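You operate a simulated robot arm through the tools that you are given. There is no shell and no other tool. Be economical: measure what you need, move in short steps, check, and stop when the job is done.

Carry out the task below with a simulated two-armed robot. There is one attempt and no reset: what you move stays moved.

Task
Put the red spool on the top of the brown bench away on the teal bench. Stack the white carton marked "dowels" from the top of the brown bench on top of the white carton labelled "rivets". Put the can labelled "drain" from the top of the brown bench on the shelf under the green table and the can marked "grease" on the middle shelf of the blue rack. Put the 45 metal block from the top of the side table on the white bench and the 25 metal block on the front of the strapping machine's table. Take the yellow cloth on the back of the orange bench and put it away on the top of the grey bench. The order is free. Set down upright: red spool, can.

Only the result counts: the job must be done as asked and must still hold three seconds after the hand-in. Knocking over, shifting, dropping, spilling or breaking anything else fails it. Flat cloth is picked up by pressing the open fingertips on it (5 to 10 N) and closing them slowly along it; thin cloth reads only 2 to 8 mm in the jaws.

Robot
Two 7-joint arms with two-finger parallel grippers on one trunk, on a base that drives. Base frame: it is fixed to the floor where the robot stands at the start and does not move with it; the origin is under the middle of the robot, x ahead of it, y to its left, z up. Lengths are in cm, angles in degrees, forces in N, time in s.
The left shoulder is at the start at [5, 15.8, 115.8], the right one opposite. With the tool pointing down near the work surface each hand reaches from about 10 to 58 cm from the robot's upright axis, wherever it stands, measured 20 degrees to its own side. Places, roughly: front of the strapping machine's table (44x12 cm) [-22, 914, 84]; grease can, orange can, paint can [50, 100, 75]; metal block [200, 675, 50]; middle shelf of the blue rack [-70, 100, 40]; red spool (7x7x11 cm) [50, -20, 90]; shelf under the green table [420, 80, 40]; teal bench [-390, 370, 80]; top of the grey bench [420, 810, 80]; white bench [-40, 790, 80]; white carton [50, 25, 75]; yellow cloth (7x9x3 cm) [50, 620, 90]. Payload 3.91 kg a hand.
Tool frame (each hand has its own): the origin (TCP) lies between the finger pads and is the grasp point; the fingertips stand 3 cm ahead of it; z points along the fingers, y is the line along which they close. The gripper opens to 11 cm. The fingers are 2 cm wide and 1 cm thick; the gripper's body (4.8 by 11.2 cm) begins 5.5 cm behind the TCP.
Orientation is that of the tool frame in the base frame, as a unit quaternion [w, x, y, z]. With the fingers straight down and closing along the base's y, the tool's x points along the base's -x, its y along +y and its z along -z.

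Tools
- The arms move only by the tool send_rows. It takes "left_targets", "right_targets" or both (then of equal length, played together; a hand with none holds still); each is a list of rows, each an object of numbers (a shift or turn left out is 0, a gripper value left out holds the last): "tx", "ty", "tz": the shift along the base's x, y, z in cm; "ax", "ay", "az": the turn, a rotation vector about the base's x, y, z in degrees. In form: [{"tx": .., "ty": .., "tz": .., "ax": .., "ay": .., "az": ..}, ...]. A call has 1 to 20 rows; each row shifts and turns the commanded pose from where the row before left it. "left_grip" and "right_grip" are, for a hand that has rows, the finger opening in cm, from 0 to 11, set as the call begins (left out, the last holds). Each row takes 0.2 s and may step no farther than 5 cm and 8.6 degrees from the row before; otherwise, or with a gripper value out of range, the whole call is refused. Where a pose cannot be reached the arm comes as near as it can. A force on the tool above 40 N (or 10 N above the force at the start of the call, whichever is more), or a blocked arm, ends the call early, and 0.2 s more pass. The fingers move at their own pace (about 15.3 cm/s each) and stop on an object; they squeeze with about 30 N. The grip force told is the motor's: it shows also when the fingers shut on nothing. Time passes only in rows, and 0.2 s behind the last, so rows that do not move let the fingers close. It gives the time, the measured TCP pose, the force on the tool (base axes), the opening and the grip force at its end, in the units of the frame above (readings bear some noise), with the torque about the TCP (base axes, N m) and any sound that the robot's microphone picked up.
- Cameras (640 x 400 px; columns grow to the right, rows downward): "scene" is now at [12.16, 2.89, 128.93]; the picture's right is [0.36, -0.93, 0.00], its down [-0.59, -0.23, -0.77] and it looks along [0.72, 0.28, -0.64] (base axes); focal length 266 px, centre (320, 200). "left" rides on the left gripper at [7.2, -1.7, -10.3] in its tool frame; the picture's right is [0.23, 0.97, 0.00], its down [-0.76, 0.18, -0.62] and it looks along [-0.61, 0.14, 0.78] (tool axes); focal length 222 px, centre (320, 200). "right" rides on the right gripper at [7.2, 1.7, -10.3] in its tool frame; the picture's right is [-0.23, 0.97, 0.00], its down [-0.76, -0.18, -0.62] and it looks along [-0.61, -0.14, 0.78] (tool axes); focal length 222 px, centre (320, 200). There is no depth. A picture from a camera that has moved, and an enlarged one, comes with that camera's place and axes in the base frame and with its lens.
- grab_frame(camera): a new picture of that camera. The clock stands still meanwhile.
- lift_body(by): slides the trunk up (or, below 0, down) by that many cm; the arms and the scene camera ride with it, the base frame stays. It gives what a move gives, with no picture.
- roll_base(legs): drives the robot by 1 to 6 legs, each [ahead, turn to the left] in cm and degrees, along the robot's own axes; the way and the turn of a leg run together, so that a leg with both is an arc; at most 150 cm and 180 degrees a leg. The arms and the cameras ride along, it lands a little off, and it stops where it bumps. It gives what a move gives.
- pan_tilt(pan, tilt): turns the head with the scene camera to pan (to the left, within 80 degrees either way) and tilt (down, from -29 to 69), counted from straight ahead of the robot. It gives what a move gives.
- close_up(camera, box): a new picture of the part [left, top, right, bottom] of that camera's present view, enlarged. The clock stands still meanwhile.
- sign_off(): hands the job in; it is judged then, once.

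Work in short steps. Places have to be worked out from the pictures, the camera data and where the tool is seen: move nearer, look again, correct. Check each grasp and each placing, and mend what went wrong. You have 207 turns and 194 pictures in all, those below and enlarged ones among them. Open the grippers and draw the arms clear of the work before you hand the job in, unless the task says otherwise; then end with one line.

The tools are called after "Emit:" as a command line: name --argument value ..., lists and objects as JSON in quotes. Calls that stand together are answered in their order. send_rows: Moves the arms, as the interface text tells. Its arguments: {"type":"object","properties":{"left_targets":{"type":"array","items":{"type":"object","properties":{"tx":{"type":"number"},"ty":{"type":"number"},"tz":{"type":"number"},"ax":{"type":"number"},"ay":{"type":"number"},"az":{"type":"number"}}}},"left_grip":{"type":"number"},"right_targets":{"type":"array","items":{"type":"object","properties":{"tx":{"type":"number"},"ty":{"type":"number"},"tz":{"type":"number"},"ax":{"type":"number"},"ay":{"type":"number"},"az":{"type":"number"}}}},"right_grip":{"type":"number"}},"required":[]} The other tools are called the same way: lift_body (by) slides the trunk up or down; roll_base (legs) drives the base; pan_tilt (pan, tilt) turns the head that bears the scene camera; grab_frame (camera) takes a picture; close_up (camera, box) takes an enlarged picture of a part of a camera's view; sign_off () hands the job in.

At the start:

```text
clock: 0.0
left_tool_pos: [41.0, 37.08, 103.62]
left_tool_rot: [0.0, 0.002, 1.0, 0.0]
left_ft_force: [-0.1, -0.1, -0.3]
left_torque: [-0.01, 0.0, 0.02]
left_finger_gap: 11.04
left_grasp_force: 0.1
right_tool_pos: [34.07, -2.65, 109.09]
right_tool_rot: [0.0, 0.002, 1.0, 0.0]
right_ft_force: [0.1, -0.4, -0.9]
right_torque: [-0.01, -0.03, 0.02]
right_finger_gap: 11.03
right_grasp_force: 0.0
trunk travel left (down, up): [-40.0, 8.2]
robot x, y, heading: [0.23, -0.38, -0.0]
head pan, tilt: [21.1, 39.5]
```

scene: 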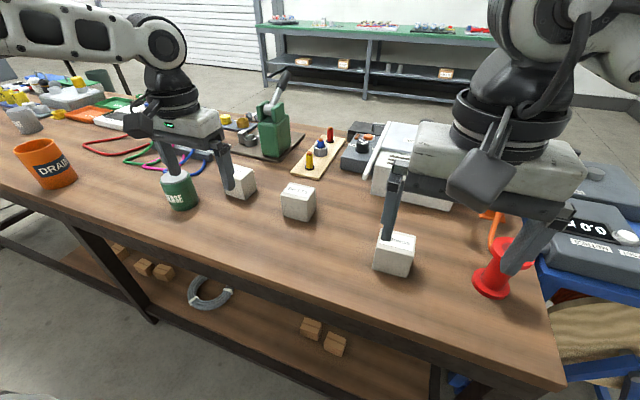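
right: 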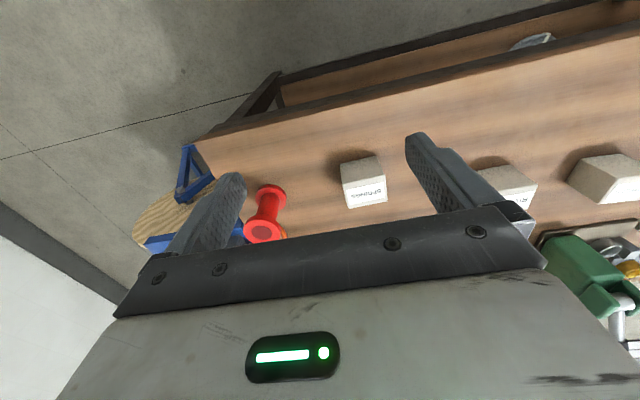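
left: 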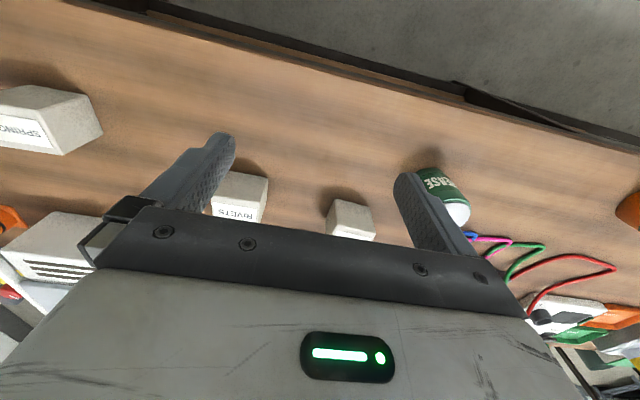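

The pictures show three white cartons, a spool and cans on the bench. I enlarge the scene picture to read labels.

Emit:
close_up --camera "scene" --box '[0, 60, 320, 260]'

Emit:
close_up --camera "scene" --box '[240, 120, 560, 320]'

Emit:
close_up --camera "left" --box '[180, 140, 500, 340]'

```text
2.00 times, centred on (160, 160) of scene
camera zoom: at [12.16, 2.89, 128.93], right [0.36, -0.93, 0.0], down [-0.59, -0.23, -0.77], along [0.72, 0.28, -0.64], focal length 533 px, centre (640, 280)
```

zoom: 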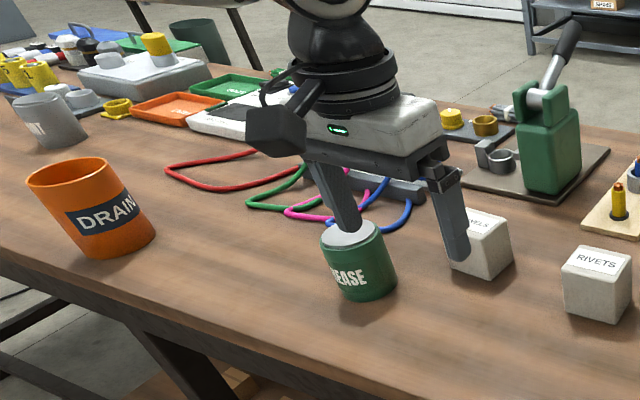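

```text
2.00 times, centred on (400, 220) of scene
camera zoom: at [12.16, 2.89, 128.93], right [0.36, -0.93, 0.0], down [-0.59, -0.23, -0.77], along [0.72, 0.28, -0.64], focal length 533 px, centre (160, 160)
```

zoom: 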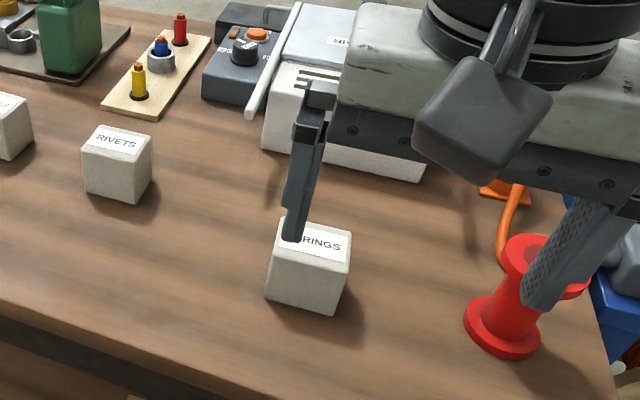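

```text
2.00 times, centred on (340, 240) of left
camera zoom: at [33.89, 35.37, 113.9], right [-0.22, 0.97, 0.0], down [0.76, 0.17, 0.62], along [0.61, 0.14, -0.78], focal length 444 px, centre (280, 120)
```

zoom: 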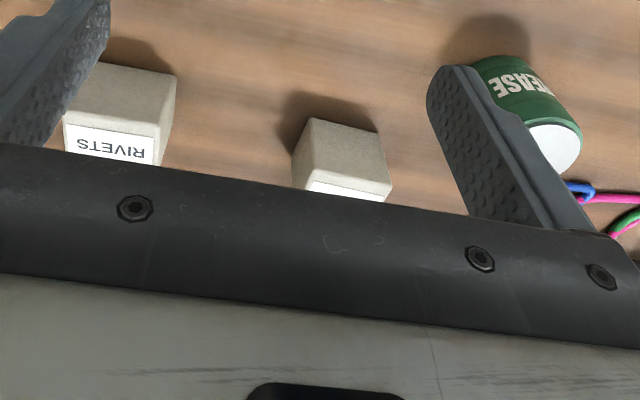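

Dowels is the leftmost carton (label "…ELS"). Rough triangulation puts the bench top at z 78–86, so I'll measure it by touching down in the free spot at about (46,12) with the right hand closed.

Emit:
send_rows --right_grip 0 --right_targets '[{"tx": 4, "ty": 2.9}, {"tx": 4, "ty": 3}, {"tx": 4, "ty": 3}, {"ty": 3}, {"ty": 2.5}, {"tz": -4}, {"tz": -4}, {"tz": -4}, {"tz": -2}, {"tz": -1}, {"tz": -1}, {"tz": -1}, {"tz": -1}, {"tz": -1}, {"tz": -1}, {"tz": -1}, {"tz": -1}]'

Emit:
grab_frame --camera "scene"

Emit:
grab_frame --camera "right"

```text
clock: 3.6
left_tool_pos: [41.16, 37.03, 103.49]
left_tool_rot: [0.001, 0.001, 1.0, 0.0]
left_ft_force: [0.1, 0.0, 0.5]
left_torque: [-0.02, 0.01, -0.01]
left_finger_gap: 10.99
left_grasp_force: 0.0
right_tool_pos: [46.02, 11.84, 87.0]
right_tool_rot: [0.0, 0.002, 1.0, 0.001]
right_ft_force: [0.2, 0.6, -0.2]
right_torque: [-0.02, -0.03, 0.0]
right_finger_gap: 0.02
right_grasp_force: 30.3
trunk travel left (down, up): [-40.0, 8.2]
robot x, y, heading: [0.09, 0.17, 0.0]
head pan, tilt: [21.1, 39.5]
```

```text
187 pictures are left
camera scene: at [12.17, 2.9, 128.93], right [0.36, -0.93, 0.0], down [-0.59, -0.23, -0.77], along [0.72, 0.28, -0.64], focal length 266 px, centre (320, 200)
```

scene: 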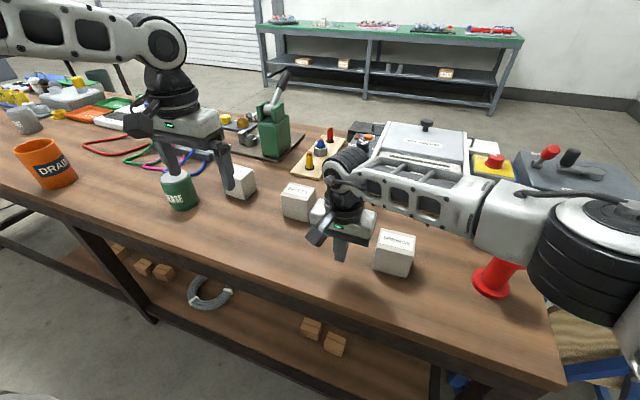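

```text
186 pictures are left
camera right: at [38.85, 13.53, 97.51], right [0.23, 0.97, 0.0], down [0.76, -0.18, 0.62], along [0.61, -0.14, -0.78], focal length 222 px, centre (320, 200)
```

right: 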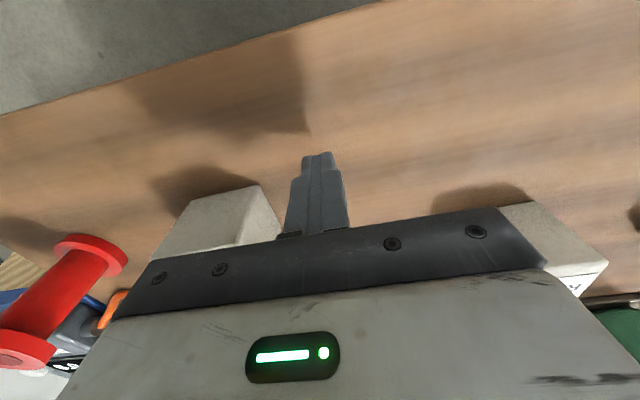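

No contact at tip z=84; I go on down slowly.

Emit:
send_rows --right_targets '[{"tz": -1}, {"tz": -1}, {"tz": -1}, {"tz": -1}, {"tz": -1}, {"tz": -1}, {"tz": -1}, {"tz": -1}, {"tz": -1}, {"tz": -1}]'

Emit:
grab_frame --camera "right"

```text
clock: 4.8
left_tool_pos: [40.93, 36.97, 103.8]
left_tool_rot: [0.001, 0.001, 1.0, 0.001]
left_ft_force: [0.1, -0.5, 0.3]
left_torque: [0.0, -0.01, 0.03]
left_finger_gap: 11.0
left_grasp_force: 0.0
right_tool_pos: [45.9, 11.74, 82.93]
right_tool_rot: [0.0, 0.003, 1.0, -0.001]
right_ft_force: [-11.3, -10.9, 21.3]
right_torque: [-0.29, 0.58, 0.02]
right_finger_gap: 0.0
right_grasp_force: 30.2
trunk travel left (down, up): [-40.0, 8.2]
robot x, y, heading: [0.01, -0.22, -0.0]
head pan, tilt: [21.1, 39.5]
stopped in row 6 (right hand): the force on the tool passed its limit at 50 N (the readings are from after the stop); the commanded pose is now the measured one
```

```text
185 pictures are left
camera right: at [38.89, 13.55, 93.49], right [0.23, 0.97, 0.0], down [0.76, -0.18, 0.62], along [0.61, -0.15, -0.78], focal length 222 px, centre (320, 200)
```

right: 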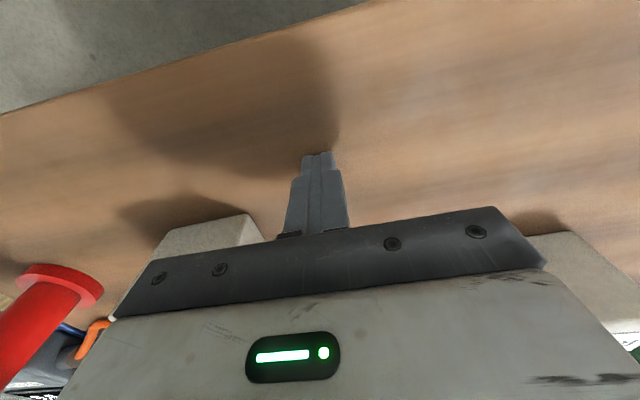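

Contact gives bench top z≈80. The cartons lie ~60–65 cm ahead, too far, so I raise the right hand and look down to see how much room the base has to the bench edge.

Emit:
send_rows --right_targets '[{"tz": 5}, {"tz": 5}, {"tz": 5}, {"tz": 5}, {"tz": 5, "tx": -4}, {"tx": -4, "ty": -4}, {"tx": -2, "ty": -5}, {"ty": -5}]'

Emit:
pan_tilt --pan 0 --tilt 69

Emit:
grab_frame --camera "scene"

```text
refused: row 5 steps farther than a row can; nothing moved
```

```text
clock: 5.8
left_tool_pos: [40.83, 36.91, 103.86]
left_tool_rot: [0.003, 0.001, 1.0, 0.001]
left_ft_force: [-0.6, 0.1, 0.0]
left_torque: [-0.01, -0.02, 0.01]
left_finger_gap: 11.02
left_grasp_force: 0.1
right_tool_pos: [46.06, 11.77, 83.01]
right_tool_rot: [0.002, 0.003, 1.0, 0.001]
right_ft_force: [-14.4, -10.6, 35.9]
right_torque: [-0.35, 0.73, 0.12]
right_finger_gap: 0.01
right_grasp_force: 29.7
trunk travel left (down, up): [-40.0, 8.2]
robot x, y, heading: [-0.31, 0.03, -0.1]
head pan, tilt: [0.0, 68.8]
```

```text
184 pictures are left
camera scene: at [9.43, -0.34, 125.31], right [0.0, -1.0, 0.0], down [-0.93, 0.0, -0.37], along [0.37, 0.0, -0.93], focal length 266 px, centre (320, 200)
```

scene: 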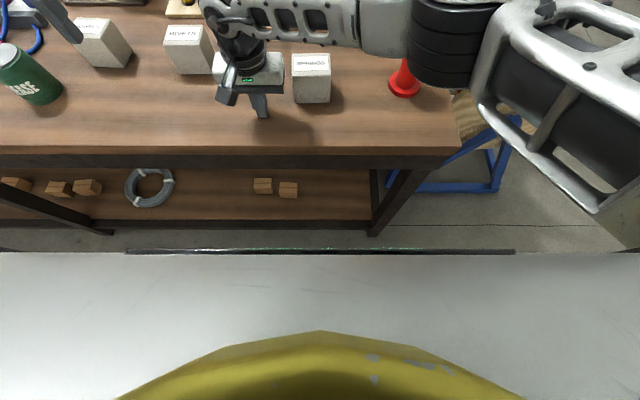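

The base seems to have some room before the bench. I raise the right hand first.

Emit:
send_rows --right_targets '[{"tz": 5}, {"tz": 5}, {"tz": 5}, {"tz": 5}, {"tz": 5}, {"tx": -3, "ty": -4}, {"tx": -3, "ty": -4}, {"tx": -2, "ty": -4}, {"tx": -2, "ty": -4}]'

Emit:
roll_base --legs '[[6, 0]]'

Emit:
grab_frame --camera "scene"

```text
clock: 7.8
left_tool_pos: [41.1, 37.0, 103.62]
left_tool_rot: [0.0, 0.002, 1.0, -0.001]
left_ft_force: [0.3, 0.3, 0.1]
left_torque: [0.02, 0.0, 0.0]
left_finger_gap: 11.01
left_grasp_force: 0.1
right_tool_pos: [36.24, -4.01, 107.38]
right_tool_rot: [0.001, 0.003, 1.0, 0.0]
right_ft_force: [0.2, -0.5, -0.3]
right_torque: [0.01, 0.01, 0.02]
right_finger_gap: 0.03
right_grasp_force: 29.6
trunk travel left (down, up): [-40.0, 8.2]
robot x, y, heading: [0.13, 0.02, -0.2]
head pan, tilt: [0.0, 68.8]
```

```text
clock: 8.7
left_tool_pos: [47.18, 37.1, 103.55]
left_tool_rot: [-0.001, 0.001, 1.0, 0.001]
left_ft_force: [-0.3, 0.1, -0.7]
left_torque: [-0.01, 0.04, 0.01]
left_finger_gap: 11.0
left_grasp_force: 0.1
right_tool_pos: [42.57, -4.11, 107.27]
right_tool_rot: [0.001, 0.002, 1.0, 0.001]
right_ft_force: [0.2, -0.1, 0.3]
right_torque: [0.01, 0.0, -0.03]
right_finger_gap: 0.02
right_grasp_force: 29.8
trunk travel left (down, up): [-40.0, 8.2]
robot x, y, heading: [6.09, -0.1, 0.1]
head pan, tilt: [0.0, 68.8]
```

```text
183 pictures are left
camera scene: at [15.98, -0.17, 125.24], right [0.0, -1.0, 0.0], down [-0.93, 0.0, -0.36], along [0.36, 0.0, -0.93], focal length 266 px, centre (320, 200)
```

scene: 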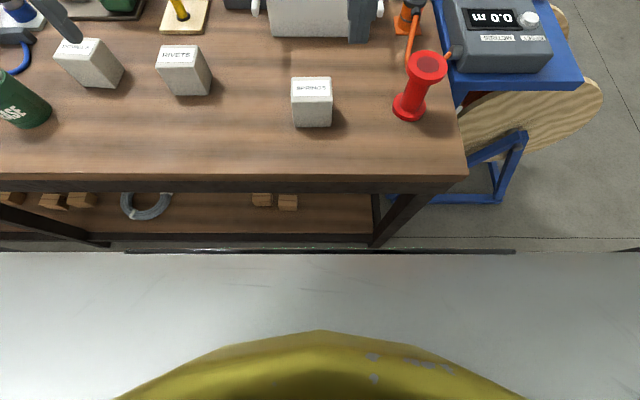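

From this view: springs ≈(53,1.5), rivets ≈(61,27), dowels ≈(63,47), spool ≈(54.7,-19), grease ≈(52,61). The spool is within the right hand's reach now, so I open that hand above it and look.

Emit:
send_rows --right_grip 11 --right_targets '[{"tx": 3, "ty": -3.5}, {"tx": 3, "ty": -3.5}, {"tx": 3, "ty": -4}, {"tx": 3, "ty": -4}, {"tz": -4}]'

Emit:
grab_frame --camera "right"

Emit:
grab_frame --camera "scene"

```text
clock: 9.9
left_tool_pos: [47.13, 37.17, 103.63]
left_tool_rot: [0.0, 0.001, 1.0, 0.0]
left_ft_force: [-0.3, -0.7, 0.6]
left_torque: [0.0, -0.01, 0.0]
left_finger_gap: 10.98
left_grasp_force: 0.0
right_tool_pos: [54.77, -19.0, 103.72]
right_tool_rot: [0.001, 0.001, 1.0, 0.0]
right_ft_force: [0.9, 0.0, 0.4]
right_torque: [-0.02, 0.02, -0.03]
right_finger_gap: 11.0
right_grasp_force: 0.1
trunk travel left (down, up): [-40.0, 8.2]
robot x, y, heading: [6.18, -0.16, 0.4]
head pan, tilt: [0.0, 68.8]
```

```text
182 pictures are left
camera right: at [47.56, -17.26, 114.28], right [0.23, 0.97, 0.0], down [0.76, -0.18, 0.62], along [0.61, -0.14, -0.78], focal length 222 px, centre (320, 200)
```

right: 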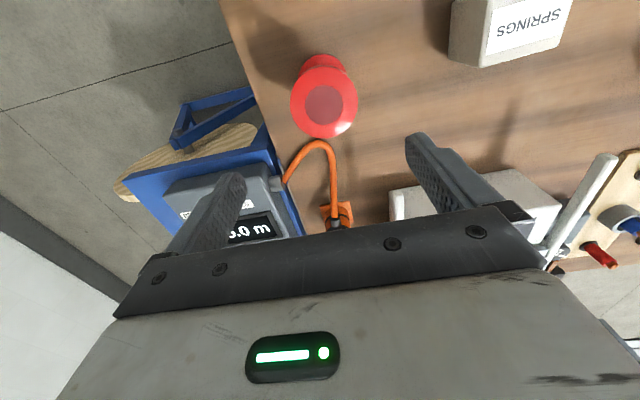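

```text
181 pictures are left
camera scene: at [15.92, -0.18, 125.25], right [0.0, -1.0, 0.0], down [-0.93, 0.0, -0.36], along [0.36, 0.0, -0.93], focal length 266 px, centre (320, 200)
```

scene: 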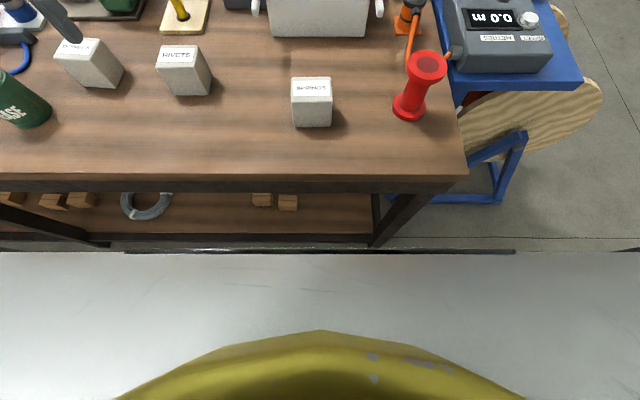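

Spool centre is about (54,-18.4), top z 91. I descend so that the TCP is at z 86.5 and then close on the core.

Emit:
send_rows --right_targets '[{"tx": -0.7, "ty": 0.6, "tz": -3}, {"tz": -3}, {"tz": -3}, {"tz": -3}, {"tz": -3}, {"tz": -2.2}]'

Emit:
grab_frame --camera "right"

```text
clock: 11.3
left_tool_pos: [47.13, 37.09, 103.61]
left_tool_rot: [0.0, 0.001, 1.0, 0.0]
left_ft_force: [0.2, 0.4, -0.1]
left_torque: [0.02, 0.0, -0.01]
left_finger_gap: 11.0
left_grasp_force: 0.1
right_tool_pos: [53.74, -18.71, 86.05]
right_tool_rot: [0.001, 0.003, 1.0, 0.0]
right_ft_force: [-0.4, -0.1, -0.8]
right_torque: [0.03, -0.01, -0.01]
right_finger_gap: 11.0
right_grasp_force: 0.2
trunk travel left (down, up): [-40.0, 8.2]
robot x, y, heading: [5.67, 0.14, 0.2]
head pan, tilt: [0.0, 68.8]
```

```text
180 pictures are left
camera right: at [46.57, -16.86, 96.62], right [0.23, 0.97, 0.0], down [0.76, -0.18, 0.62], along [0.61, -0.14, -0.78], focal length 222 px, centre (320, 200)
```

right: 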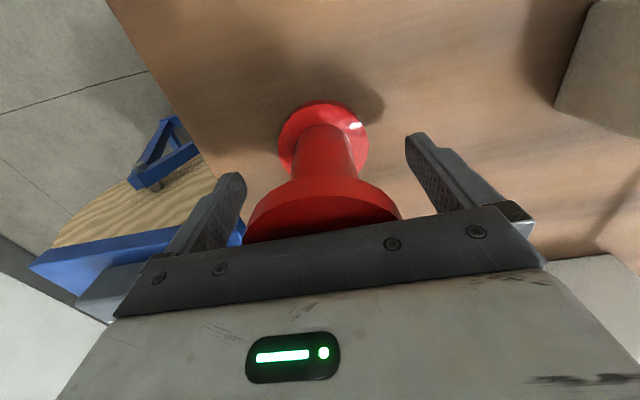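

The spool sits between the fingers; I close.

Emit:
send_rows --right_grip 0 --right_targets '[{}, {}, {}, {}]'

Emit:
send_rows --right_targets '[{"tz": 2}, {"tz": 4}, {"tz": 5}, {"tz": 5}, {"tz": 4}]'

Emit:
grab_frame --camera "right"

```text
clock: 12.3
left_tool_pos: [47.13, 37.05, 103.54]
left_tool_rot: [-0.001, 0.001, 1.0, 0.0]
left_ft_force: [0.0, -0.5, 0.5]
left_torque: [0.0, -0.01, 0.07]
left_finger_gap: 11.0
left_grasp_force: 0.0
right_tool_pos: [53.67, -18.66, 86.19]
right_tool_rot: [0.002, 0.002, 1.0, 0.001]
right_ft_force: [0.9, 1.5, 0.0]
right_torque: [-0.07, -0.06, -0.01]
right_finger_gap: 6.67
right_grasp_force: 30.6
trunk travel left (down, up): [-40.0, 8.2]
robot x, y, heading: [6.02, -0.2, 0.1]
head pan, tilt: [0.0, 68.8]
```

```text
clock: 13.5
left_tool_pos: [47.08, 37.17, 103.58]
left_tool_rot: [0.0, 0.0, 1.0, 0.0]
left_ft_force: [-0.1, -0.6, -0.6]
left_torque: [-0.02, 0.01, 0.03]
left_finger_gap: 10.99
left_grasp_force: 0.0
right_tool_pos: [53.77, -18.54, 106.2]
right_tool_rot: [0.001, 0.002, 1.0, 0.0]
right_ft_force: [-0.5, 0.3, -4.1]
right_torque: [0.0, 0.04, 0.0]
right_finger_gap: 6.65
right_grasp_force: 30.1
trunk travel left (down, up): [-40.0, 8.2]
robot x, y, heading: [6.07, 0.24, 0.2]
head pan, tilt: [0.0, 68.8]
```

```text
179 pictures are left
camera right: at [46.69, -16.66, 116.66], right [0.23, 0.97, 0.0], down [0.76, -0.18, 0.62], along [0.61, -0.14, -0.78], focal length 222 px, centre (320, 200)
```

right: 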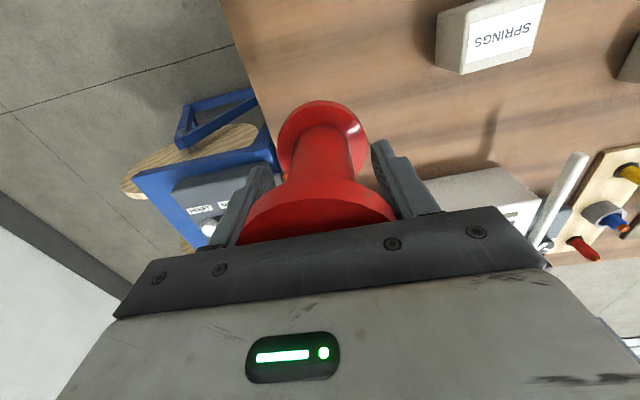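

Spool held (gap 6.65, ~4 N); its bottom is 6.2 cm below the TCP. I draw the arms in and drive back, 27 cm to the left, and forward again to face the dowels and rivets cartons.

Emit:
send_rows --right_targets '[{"tx": -5}, {"tx": -5}, {"tx": -5}, {"tx": -4}]' --left_targets '[{"tx": -4}, {"tx": -4}, {"tx": -4}, {}]'

Emit:
roll_base --legs '[[-25, 0], [0, 90], [27, 0], [0, -90], [28, 0]]'

Emit:
grab_frame --camera "scene"

```text
clock: 14.5
left_tool_pos: [35.34, 36.88, 103.83]
left_tool_rot: [0.0, 0.001, 1.0, 0.0]
left_ft_force: [0.2, 0.5, 0.2]
left_torque: [-0.04, 0.0, 0.01]
left_finger_gap: 11.03
left_grasp_force: 0.0
right_tool_pos: [34.74, -18.65, 106.13]
right_tool_rot: [0.002, 0.003, 1.0, -0.001]
right_ft_force: [0.0, -0.3, -4.7]
right_torque: [-0.01, 0.01, 0.01]
right_finger_gap: 6.69
right_grasp_force: 29.6
trunk travel left (down, up): [-40.0, 8.2]
robot x, y, heading: [6.24, 0.26, -0.4]
head pan, tilt: [0.0, 68.8]
```

```text
clock: 27.0
left_tool_pos: [38.87, 66.14, 103.77]
left_tool_rot: [0.0, -0.017, 1.0, 0.0]
left_ft_force: [-0.4, 1.0, 0.7]
left_torque: [0.0, 0.0, 0.0]
left_finger_gap: 11.01
left_grasp_force: 0.0
right_tool_pos: [40.24, 10.66, 106.11]
right_tool_rot: [0.001, -0.016, 1.0, 0.001]
right_ft_force: [-0.1, -0.6, -4.0]
right_torque: [0.0, 0.04, -0.02]
right_finger_gap: 6.7
right_grasp_force: 30.1
trunk travel left (down, up): [-40.0, 8.2]
robot x, y, heading: [11.22, 28.22, 2.0]
head pan, tilt: [0.0, 68.8]
```

```text
178 pictures are left
camera scene: at [20.7, 28.34, 125.24], right [0.04, -1.0, 0.0], down [-0.93, -0.03, -0.36], along [0.36, 0.01, -0.93], focal length 266 px, centre (320, 200)
```

scene: 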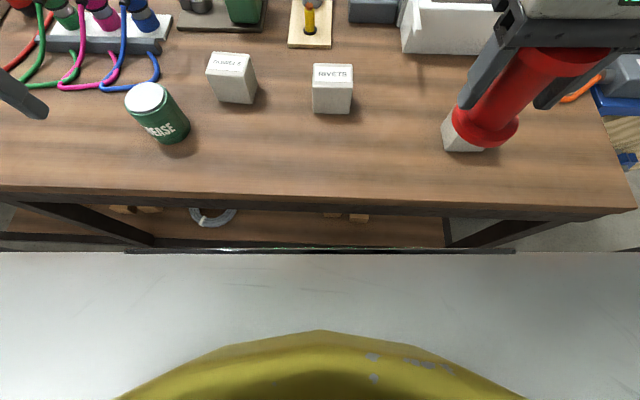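

Now at (11.2,28.2). Rivets ≈(60.3,27.1), dowels ≈(62.5,46.8), tops z≈87.5, both in reach. I move the left hand over dowels and look.

Emit:
send_rows --left_targets '[{"tx": 3.5, "ty": -3.2}, {"tx": 4, "ty": -3, "az": -2}, {"tx": 4, "ty": -3}, {"tx": 4, "ty": -3}, {"tx": 4, "ty": -3}, {"tx": 4, "ty": -3}, {"ty": -1.1, "tz": -2}]'

Emit:
grab_frame --camera "left"

Emit:
grab_frame --camera "scene"

```text
clock: 28.6
left_tool_pos: [62.52, 46.71, 101.59]
left_tool_rot: [0.001, 0.001, 1.0, 0.001]
left_ft_force: [0.7, 0.4, 0.6]
left_torque: [0.02, 0.01, 0.03]
left_finger_gap: 10.99
left_grasp_force: 0.1
right_tool_pos: [40.03, 10.71, 106.09]
right_tool_rot: [0.001, -0.016, 1.0, 0.001]
right_ft_force: [0.0, 0.9, -4.7]
right_torque: [-0.01, 0.0, 0.01]
right_finger_gap: 6.69
right_grasp_force: 29.4
trunk travel left (down, up): [-40.0, 8.2]
robot x, y, heading: [11.01, 28.27, 2.4]
head pan, tilt: [0.0, 68.8]
```

```text
177 pictures are left
camera left: at [55.34, 45.06, 111.93], right [-0.23, 0.97, 0.0], down [0.76, 0.18, 0.62], along [0.61, 0.14, -0.78], focal length 222 px, centre (320, 200)
```

left: 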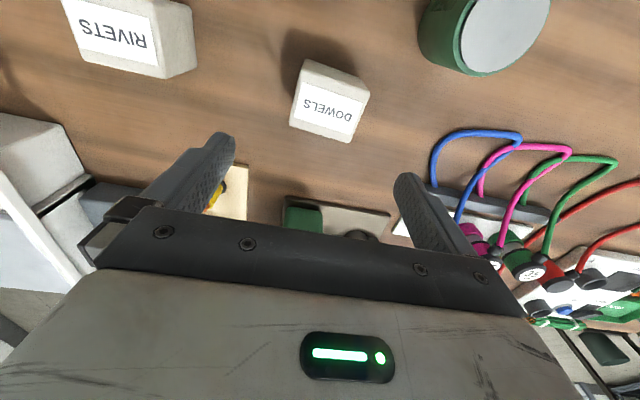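

```text
176 pictures are left
camera scene: at [20.65, 28.37, 125.25], right [0.04, -1.0, 0.0], down [-0.93, -0.03, -0.36], along [0.36, 0.01, -0.93], focal length 266 px, centre (320, 200)
```

scene: 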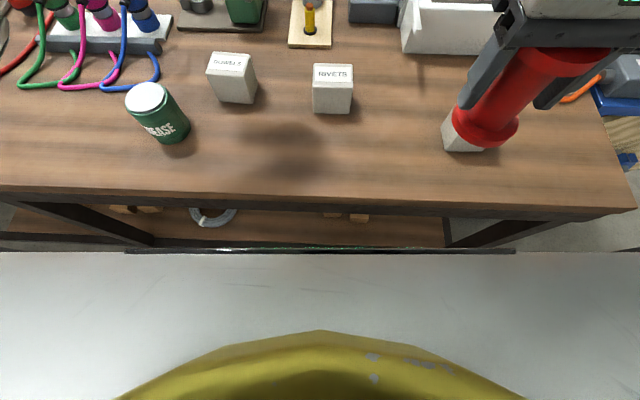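

I enlarge to get the carton's yaw and corners.

Emit:
close_up --camera "left" --box '[250, 30, 410, 160]'

Emit:
close_up --camera "left" --box '[50, 0, 210, 100]'

```text
3.08 times, centred on (330, 95) of left
camera zoom: at [55.34, 45.06, 111.93], right [-0.23, 0.97, 0.0], down [0.76, 0.18, 0.62], along [0.61, 0.14, -0.78], focal length 684 px, centre (289, 523)
```

zoom: 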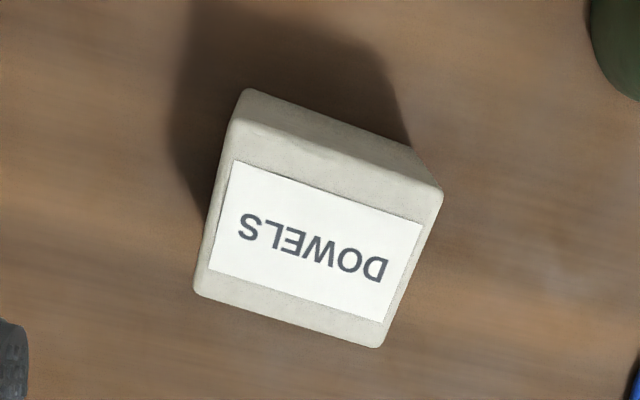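

```text
4.00 times, centred on (130, 50) of left
camera zoom: at [55.34, 45.06, 111.93], right [-0.23, 0.97, 0.0], down [0.76, 0.18, 0.62], along [0.61, 0.14, -0.78], focal length 888 px, centre (1080, 800)
```

zoom: 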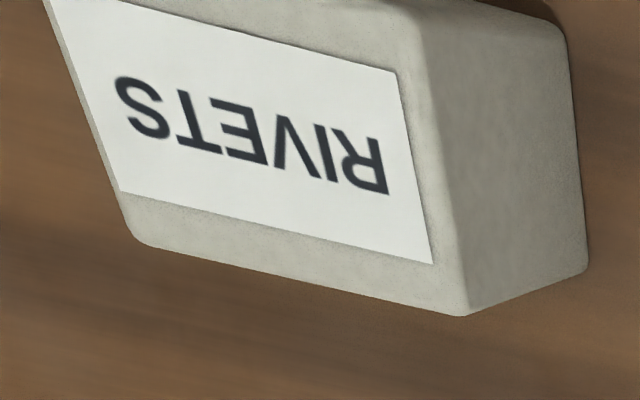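

Dowels top centre ≈(62.25,47.45), yaw ≈-3°; rivets ≈(60.25,27.75), yaw 0. I descend on dowels to TCP z 84.5, and close.

Emit:
send_rows --left_targets '[{"tx": -0.3, "ty": 0.7, "tz": -3, "az": -3}, {"tz": -3}, {"tz": -3}, {"tz": -3}, {"tz": -3}, {"tz": -2}, {}]'

Emit:
send_rows --left_grip 0 --left_targets '[{}, {}, {}, {}]'

Emit:
grab_frame --camera "left"

```text
clock: 30.2
left_tool_pos: [62.17, 47.34, 84.83]
left_tool_rot: [0.0, 0.027, 1.0, 0.0]
left_ft_force: [-0.4, 0.5, 0.0]
left_torque: [0.01, 0.0, 0.02]
left_finger_gap: 10.99
left_grasp_force: 0.0
right_tool_pos: [40.11, 10.52, 106.05]
right_tool_rot: [0.001, -0.015, 1.0, 0.001]
right_ft_force: [0.1, 0.2, -3.8]
right_torque: [-0.03, 0.0, -0.01]
right_finger_gap: 6.7
right_grasp_force: 30.0
trunk travel left (down, up): [-40.0, 8.2]
robot x, y, heading: [10.76, 28.05, 1.8]
head pan, tilt: [0.0, 68.8]
```

```text
clock: 31.2
left_tool_pos: [62.07, 47.43, 84.73]
left_tool_rot: [0.0, 0.028, 1.0, 0.0]
left_ft_force: [0.7, 0.1, -0.4]
left_torque: [0.02, -0.04, 0.0]
left_finger_gap: 7.53
left_grasp_force: 30.1
right_tool_pos: [40.04, 10.62, 106.05]
right_tool_rot: [0.001, -0.016, 1.0, 0.0]
right_ft_force: [-0.8, 0.1, -4.1]
right_torque: [0.0, 0.04, 0.03]
right_finger_gap: 6.69
right_grasp_force: 30.1
trunk travel left (down, up): [-40.0, 8.2]
robot x, y, heading: [10.98, 28.28, 2.1]
head pan, tilt: [0.0, 68.8]
```

```text
173 pictures are left
camera left: at [54.87, 46.03, 95.05], right [-0.17, 0.98, 0.0], down [0.77, 0.14, 0.62], along [0.61, 0.11, -0.78], focal length 222 px, centre (320, 200)
```

left: 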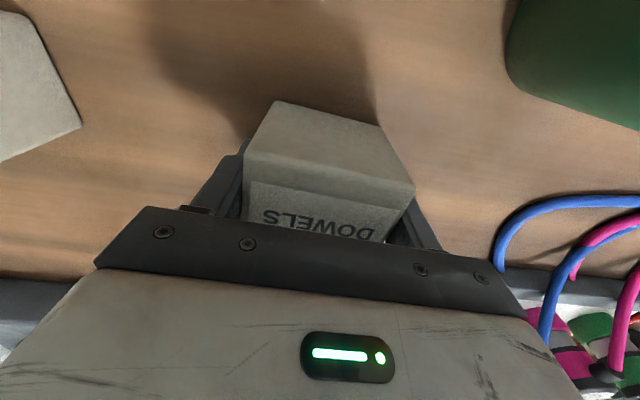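

Held with gap 7.53. I lift, carry it over rivets and look.

Emit:
send_rows --left_targets '[{"tz": 2}, {"tz": 4}, {"tz": 4}, {"tz": 4}, {"ty": -4, "tx": -0.9, "az": 3}, {"ty": -4, "tx": -1}, {"ty": -4}, {"ty": -4}, {"ty": -3.7}, {}]'

Emit:
grab_frame --camera "left"

Emit:
grab_frame --camera "scene"

```text
clock: 33.4
left_tool_pos: [59.98, 27.86, 98.6]
left_tool_rot: [0.0, 0.001, 1.0, 0.0]
left_ft_force: [-0.1, 0.3, -2.3]
left_torque: [-0.06, -0.06, 0.02]
left_finger_gap: 7.52
left_grasp_force: 29.7
right_tool_pos: [40.11, 10.56, 106.0]
right_tool_rot: [0.001, -0.016, 1.0, 0.001]
right_ft_force: [0.6, -0.4, -5.3]
right_torque: [0.02, 0.04, 0.02]
right_finger_gap: 6.68
right_grasp_force: 30.4
trunk travel left (down, up): [-40.0, 8.2]
robot x, y, heading: [10.71, 28.31, 2.1]
head pan, tilt: [0.0, 68.8]
```

```text
172 pictures are left
camera left: at [52.76, 26.23, 108.95], right [-0.23, 0.97, 0.0], down [0.76, 0.18, 0.62], along [0.61, 0.14, -0.78], focal length 222 px, centre (320, 200)
```

left: 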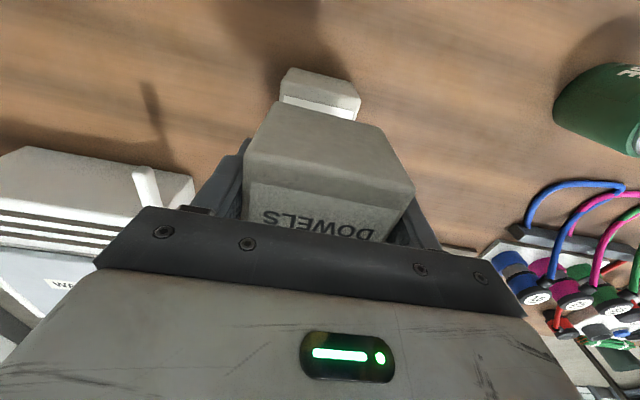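

```text
171 pictures are left
camera scene: at [20.67, 28.36, 125.24], right [0.04, -1.0, 0.0], down [-0.93, -0.03, -0.36], along [0.36, 0.01, -0.93], focal length 266 px, centre (320, 200)
```

scene: 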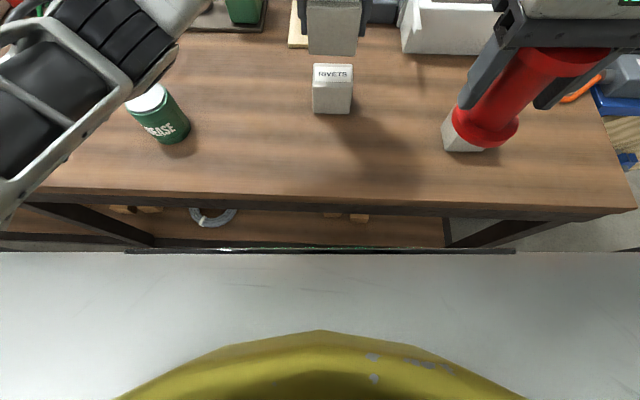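

Edges match within ~0.3 cm. I shift by (+0.3,-0.2), lower and feel for contact.

Emit:
send_rows --left_targets '[{"tx": 0.3, "ty": -0.2, "tz": -2.5}, {"tz": -2.5}, {"tz": -0.5}, {"tz": -0.4}, {"tz": -0.4}, {}]'

Emit:
grab_frame --camera "scene"

```text
clock: 34.8
left_tool_pos: [60.45, 27.6, 92.41]
left_tool_rot: [0.0, 0.0, 1.0, 0.0]
left_ft_force: [-0.1, 0.3, -2.4]
left_torque: [-0.03, 0.0, 0.01]
left_finger_gap: 7.52
left_grasp_force: 30.2
right_tool_pos: [40.27, 10.7, 106.04]
right_tool_rot: [0.001, -0.016, 1.0, 0.001]
right_ft_force: [0.2, -0.1, -3.7]
right_torque: [0.0, -0.02, 0.02]
right_finger_gap: 6.69
right_grasp_force: 30.3
trunk travel left (down, up): [-40.0, 8.2]
robot x, y, heading: [10.74, 28.34, 2.0]
head pan, tilt: [0.0, 68.8]
```

```text
170 pictures are left
camera scene: at [20.67, 28.34, 125.24], right [0.04, -1.0, 0.0], down [-0.93, -0.03, -0.36], along [0.36, 0.01, -0.93], focal length 266 px, centre (320, 200)
```

scene: 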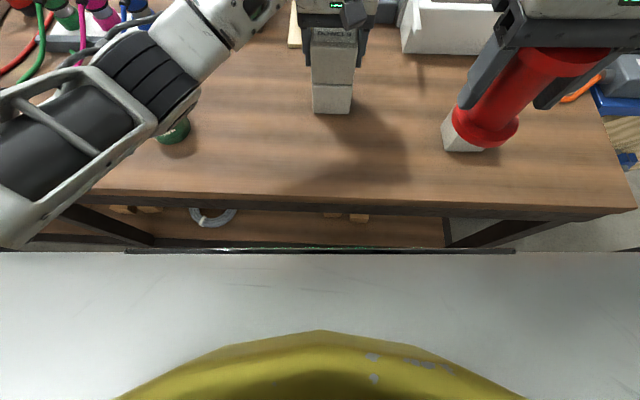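

Nearly touching and well aligned. I lower in 0.3 cm steps.

Emit:
send_rows --left_targets '[{"tz": -0.3}, {"tz": -0.3}, {}]'

```text
clock: 35.6
left_tool_pos: [60.38, 27.55, 92.26]
left_tool_rot: [0.004, 0.002, 1.0, -0.001]
left_ft_force: [1.8, 2.8, 26.0]
left_torque: [0.37, 0.28, -0.41]
left_finger_gap: 7.49
left_grasp_force: 30.5
right_tool_pos: [39.99, 10.76, 106.18]
right_tool_rot: [0.001, -0.016, 1.0, 0.001]
right_ft_force: [0.3, 0.4, -4.4]
right_torque: [-0.01, 0.0, 0.0]
right_finger_gap: 6.69
right_grasp_force: 30.1
trunk travel left (down, up): [-40.0, 8.2]
robot x, y, heading: [10.96, 28.17, 1.9]
head pan, tilt: [0.0, 68.8]
```

Contact made. I relax 0.35 cm, open, and withdraw straight up.

Emit:
send_rows --left_targets '[{"tz": 0.35}, {}]'

Emit:
send_rows --left_grip 11 --left_targets '[{}, {}, {}, {"tz": 1}, {"tz": 2}, {"tz": 4}, {"tz": 4}, {"tz": 2}, {"tx": -4}, {"tx": -4}, {"tx": -4}]'

Emit:
grab_frame --camera "left"

Emit:
grab_frame --camera "scene"

```text
clock: 36.2
left_tool_pos: [60.46, 27.67, 92.24]
left_tool_rot: [0.003, 0.0, 1.0, 0.0]
left_ft_force: [4.8, -0.6, 13.2]
left_torque: [-0.02, -0.65, -0.1]
left_finger_gap: 7.49
left_grasp_force: 30.0
right_tool_pos: [40.04, 10.65, 105.91]
right_tool_rot: [0.002, -0.015, 1.0, 0.001]
right_ft_force: [-0.2, 0.5, -4.2]
right_torque: [-0.02, 0.02, 0.03]
right_finger_gap: 6.68
right_grasp_force: 30.3
trunk travel left (down, up): [-40.0, 8.2]
robot x, y, heading: [10.82, 28.32, 2.0]
head pan, tilt: [0.0, 68.8]
```

```text
clock: 38.6
left_tool_pos: [48.2, 27.72, 105.21]
left_tool_rot: [0.0, 0.0, 1.0, 0.001]
left_ft_force: [0.6, 0.4, 0.0]
left_torque: [-0.03, 0.0, 0.0]
left_finger_gap: 11.01
left_grasp_force: 0.2
right_tool_pos: [40.02, 10.65, 106.0]
right_tool_rot: [0.001, -0.016, 1.0, 0.001]
right_ft_force: [0.2, 0.0, -4.0]
right_torque: [0.03, 0.01, -0.02]
right_finger_gap: 6.68
right_grasp_force: 29.9
trunk travel left (down, up): [-40.0, 8.2]
robot x, y, heading: [11.03, 28.01, 2.0]
head pan, tilt: [0.0, 68.8]
```

```text
169 pictures are left
camera left: at [40.94, 26.05, 115.45], right [-0.23, 0.97, 0.0], down [0.76, 0.18, 0.62], along [0.61, 0.14, -0.78], focal length 222 px, centre (320, 200)
```

left: 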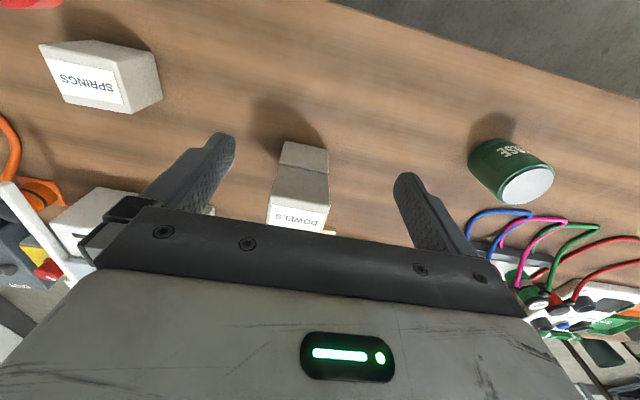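

```text
168 pictures are left
camera scene: at [20.63, 28.35, 125.25], right [0.04, -1.0, 0.0], down [-0.93, -0.03, -0.36], along [0.36, 0.01, -0.93], focal length 266 px, centre (320, 200)
```

scene: 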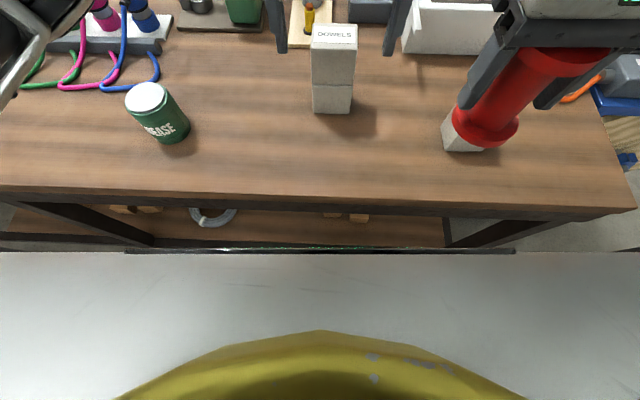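

Stacking is done cleanly. Before choosing how to grasp the grease can I want to see the blue rack, so I back off, turn left and look.

Emit:
send_rows --left_targets '[{"tx": -4}, {"tx": -4}, {"tx": -2, "ty": 4}, {"ty": 4}]'

Emit:
roll_base --legs '[[-20, 0], [0, 60]]'

Emit:
pan_tilt --pan 60 --tilt 25

Emit:
grab_frame --camera "scene"

Emit:
pan_tilt --pan 20 --tilt 12

Emit:
grab_frame --camera "scene"

```text
clock: 39.6
left_tool_pos: [38.28, 35.63, 104.98]
left_tool_rot: [0.001, 0.0, 1.0, 0.0]
left_ft_force: [0.7, 0.0, -0.5]
left_torque: [0.01, 0.02, 0.01]
left_finger_gap: 11.02
left_grasp_force: 0.0
right_tool_pos: [40.19, 10.66, 106.04]
right_tool_rot: [0.001, -0.016, 1.0, 0.0]
right_ft_force: [-0.4, 0.1, -5.1]
right_torque: [-0.01, 0.0, -0.01]
right_finger_gap: 6.69
right_grasp_force: 29.8
trunk travel left (down, up): [-40.0, 8.2]
robot x, y, heading: [10.69, 28.2, 2.0]
head pan, tilt: [0.0, 68.8]
```

```text
clock: 43.9
left_tool_pos: [-3.35, 55.29, 105.21]
left_tool_rot: [0.0, -0.513, 0.858, 0.0]
left_ft_force: [-0.1, -0.2, -0.3]
left_torque: [-0.03, 0.0, 0.01]
left_finger_gap: 11.01
left_grasp_force: 0.0
right_tool_pos: [19.46, 45.01, 106.12]
right_tool_rot: [0.002, -0.526, 0.85, 0.0]
right_ft_force: [0.5, -0.2, -4.2]
right_torque: [0.01, 0.01, 0.01]
right_finger_gap: 6.69
right_grasp_force: 30.0
trunk travel left (down, up): [-40.0, 8.2]
robot x, y, heading: [-9.92, 27.32, 63.6]
head pan, tilt: [0.0, 68.8]
```

```text
clock: 45.2
left_tool_pos: [-3.37, 55.26, 105.18]
left_tool_rot: [0.0, -0.512, 0.859, 0.0]
left_ft_force: [0.2, 0.5, 0.2]
left_torque: [0.0, -0.02, 0.02]
left_finger_gap: 10.98
left_grasp_force: 0.0
right_tool_pos: [19.45, 45.08, 106.15]
right_tool_rot: [0.001, -0.527, 0.85, 0.0]
right_ft_force: [0.6, -0.1, -5.1]
right_torque: [0.0, 0.01, 0.0]
right_finger_gap: 6.69
right_grasp_force: 30.0
trunk travel left (down, up): [-40.0, 8.2]
robot x, y, heading: [-10.01, 27.54, 63.8]
head pan, tilt: [60.0, 25.0]
```

```text
167 pictures are left
camera scene: at [-12.99, 38.55, 131.19], right [0.83, 0.56, 0.0], down [0.24, -0.35, -0.91], along [-0.5, 0.75, -0.42], focal length 266 px, centre (320, 200)
```

scene: 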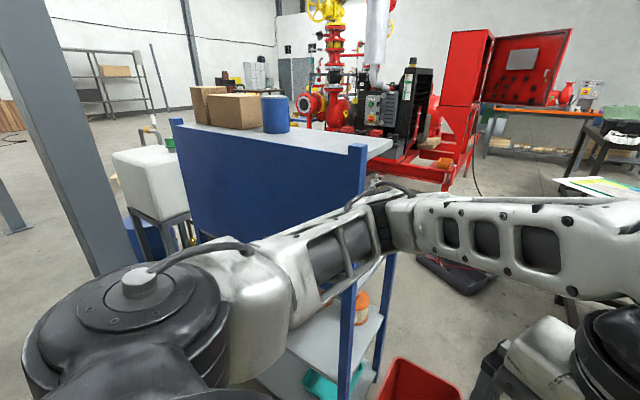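

```text
clock: 46.3
left_tool_pos: [-3.39, 55.37, 105.14]
left_tool_rot: [0.0, -0.513, 0.858, 0.0]
left_ft_force: [0.5, 0.5, -1.1]
left_torque: [0.0, 0.02, -0.01]
left_finger_gap: 10.97
left_grasp_force: 0.1
right_tool_pos: [19.39, 45.12, 106.18]
right_tool_rot: [0.001, -0.527, 0.85, 0.0]
right_ft_force: [0.2, 0.5, -4.4]
right_torque: [-0.01, 0.0, -0.01]
right_finger_gap: 6.7
right_grasp_force: 29.7
trunk travel left (down, up): [-40.0, 8.2]
robot x, y, heading: [-9.8, 27.57, 63.9]
head pan, tilt: [20.0, 12.0]
```

```text
166 pictures are left
camera scene: at [-6.88, 40.17, 133.3], right [0.99, -0.11, 0.0], down [-0.02, -0.21, -0.98], along [0.1, 0.97, -0.21], focal length 266 px, centre (320, 200)
```

scene: 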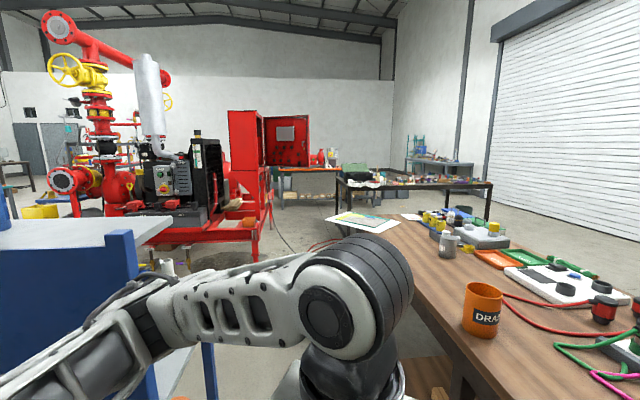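

The blue rack is to the back-left, seen partly behind the arm. I turn to face it.

Emit:
roll_base --legs '[[0, 60]]'

Emit:
pan_tilt --pan 0 --tilt 35

Emit:
grab_frame --camera "scene"

```text
clock: 49.3
left_tool_pos: [-30.54, 47.18, 105.16]
left_tool_rot: [0.0, 0.872, -0.49, 0.001]
left_ft_force: [0.0, -0.1, -0.4]
left_torque: [0.0, 0.0, 0.0]
left_finger_gap: 10.99
left_grasp_force: 0.1
right_tool_pos: [-10.26, 61.64, 106.07]
right_tool_rot: [0.0, 0.879, -0.476, -0.001]
right_ft_force: [-0.4, -0.5, -5.0]
right_torque: [0.0, -0.04, 0.03]
right_finger_gap: 6.69
right_grasp_force: 29.8
trunk travel left (down, up): [-40.0, 8.2]
robot x, y, heading: [-9.73, 27.2, 123.4]
head pan, tilt: [20.0, 12.0]
```

```text
clock: 50.2
left_tool_pos: [-30.58, 46.94, 105.07]
left_tool_rot: [0.0, 0.872, -0.49, 0.001]
left_ft_force: [0.2, -0.7, 0.2]
left_torque: [0.02, 0.02, -0.01]
left_finger_gap: 11.0
left_grasp_force: 0.1
right_tool_pos: [-10.16, 61.7, 106.02]
right_tool_rot: [0.0, 0.88, -0.476, -0.001]
right_ft_force: [0.1, -0.6, -4.8]
right_torque: [-0.04, -0.02, 0.01]
right_finger_gap: 6.69
right_grasp_force: 29.8
trunk travel left (down, up): [-40.0, 8.2]
robot x, y, heading: [-9.82, 27.4, 123.5]
head pan, tilt: [0.0, 35.0]
```

```text
165 pictures are left
camera scene: at [-16.72, 38.0, 129.62], right [0.83, 0.55, 0.0], down [0.32, -0.48, -0.82], along [-0.45, 0.68, -0.57], focal length 266 px, centre (320, 200)
```

scene: 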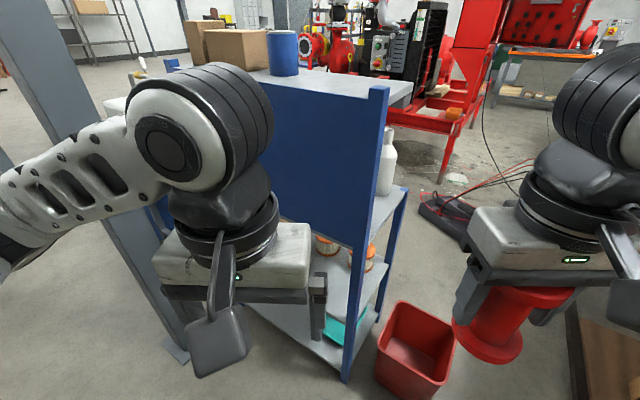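

The rack spans x≈-103…-35, y≈86…125, with an upper panel (z 79–118) on this side and the middle shelf open below it: access from -y with a low, tilted hand. I go back to the bench at y≈41 to take the grease can with the left hand tilted ~60°.

Emit:
roll_base --legs '[[0, -33.5], [14, 0], [0, -90], [19, 0]]'

Emit:
pan_tilt --pan 20 --tilt 60

Emit:
grab_frame --camera "scene"

```text
clock: 54.3
left_tool_pos: [-10.49, 69.31, 105.45]
left_tool_rot: [0.002, -0.616, 0.788, 0.002]
left_ft_force: [0.5, 0.7, -0.8]
left_torque: [0.01, 0.02, 0.02]
left_finger_gap: 11.02
left_grasp_force: 0.0
right_tool_pos: [14.45, 64.05, 106.13]
right_tool_rot: [0.002, -0.622, 0.783, 0.004]
right_ft_force: [-0.6, -0.4, -4.4]
right_torque: [-0.03, -0.02, 0.0]
right_finger_gap: 6.67
right_grasp_force: 29.6
trunk travel left (down, up): [-40.0, 8.2]
robot x, y, heading: [-10.24, 41.14, 77.5]
head pan, tilt: [0.0, 35.0]
stopped in leg 3: the robot was blocked; the commanded pose is now the measured one
```

```text
clock: 55.2
left_tool_pos: [-10.42, 69.29, 105.3]
left_tool_rot: [0.004, -0.616, 0.788, 0.002]
left_ft_force: [0.5, 0.1, 0.1]
left_torque: [0.0, 0.0, 0.0]
left_finger_gap: 11.0
left_grasp_force: 0.0
right_tool_pos: [14.55, 64.28, 106.33]
right_tool_rot: [0.004, -0.621, 0.784, 0.003]
right_ft_force: [-0.8, -0.5, -3.9]
right_torque: [-0.01, 0.02, -0.03]
right_finger_gap: 6.69
right_grasp_force: 30.6
trunk travel left (down, up): [-40.0, 8.2]
robot x, y, heading: [-9.81, 41.08, 77.4]
head pan, tilt: [20.0, 60.0]
```

```text
164 pictures are left
camera scene: at [-9.85, 50.51, 126.28], right [0.99, 0.13, 0.0], down [0.11, -0.85, -0.51], along [-0.06, 0.5, -0.86], focal length 266 px, centre (320, 200)
```

scene: 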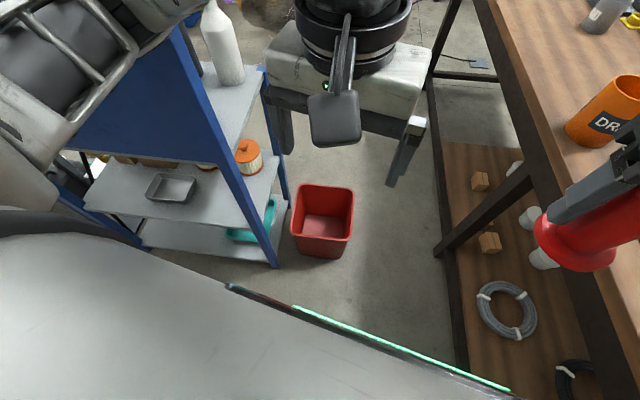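

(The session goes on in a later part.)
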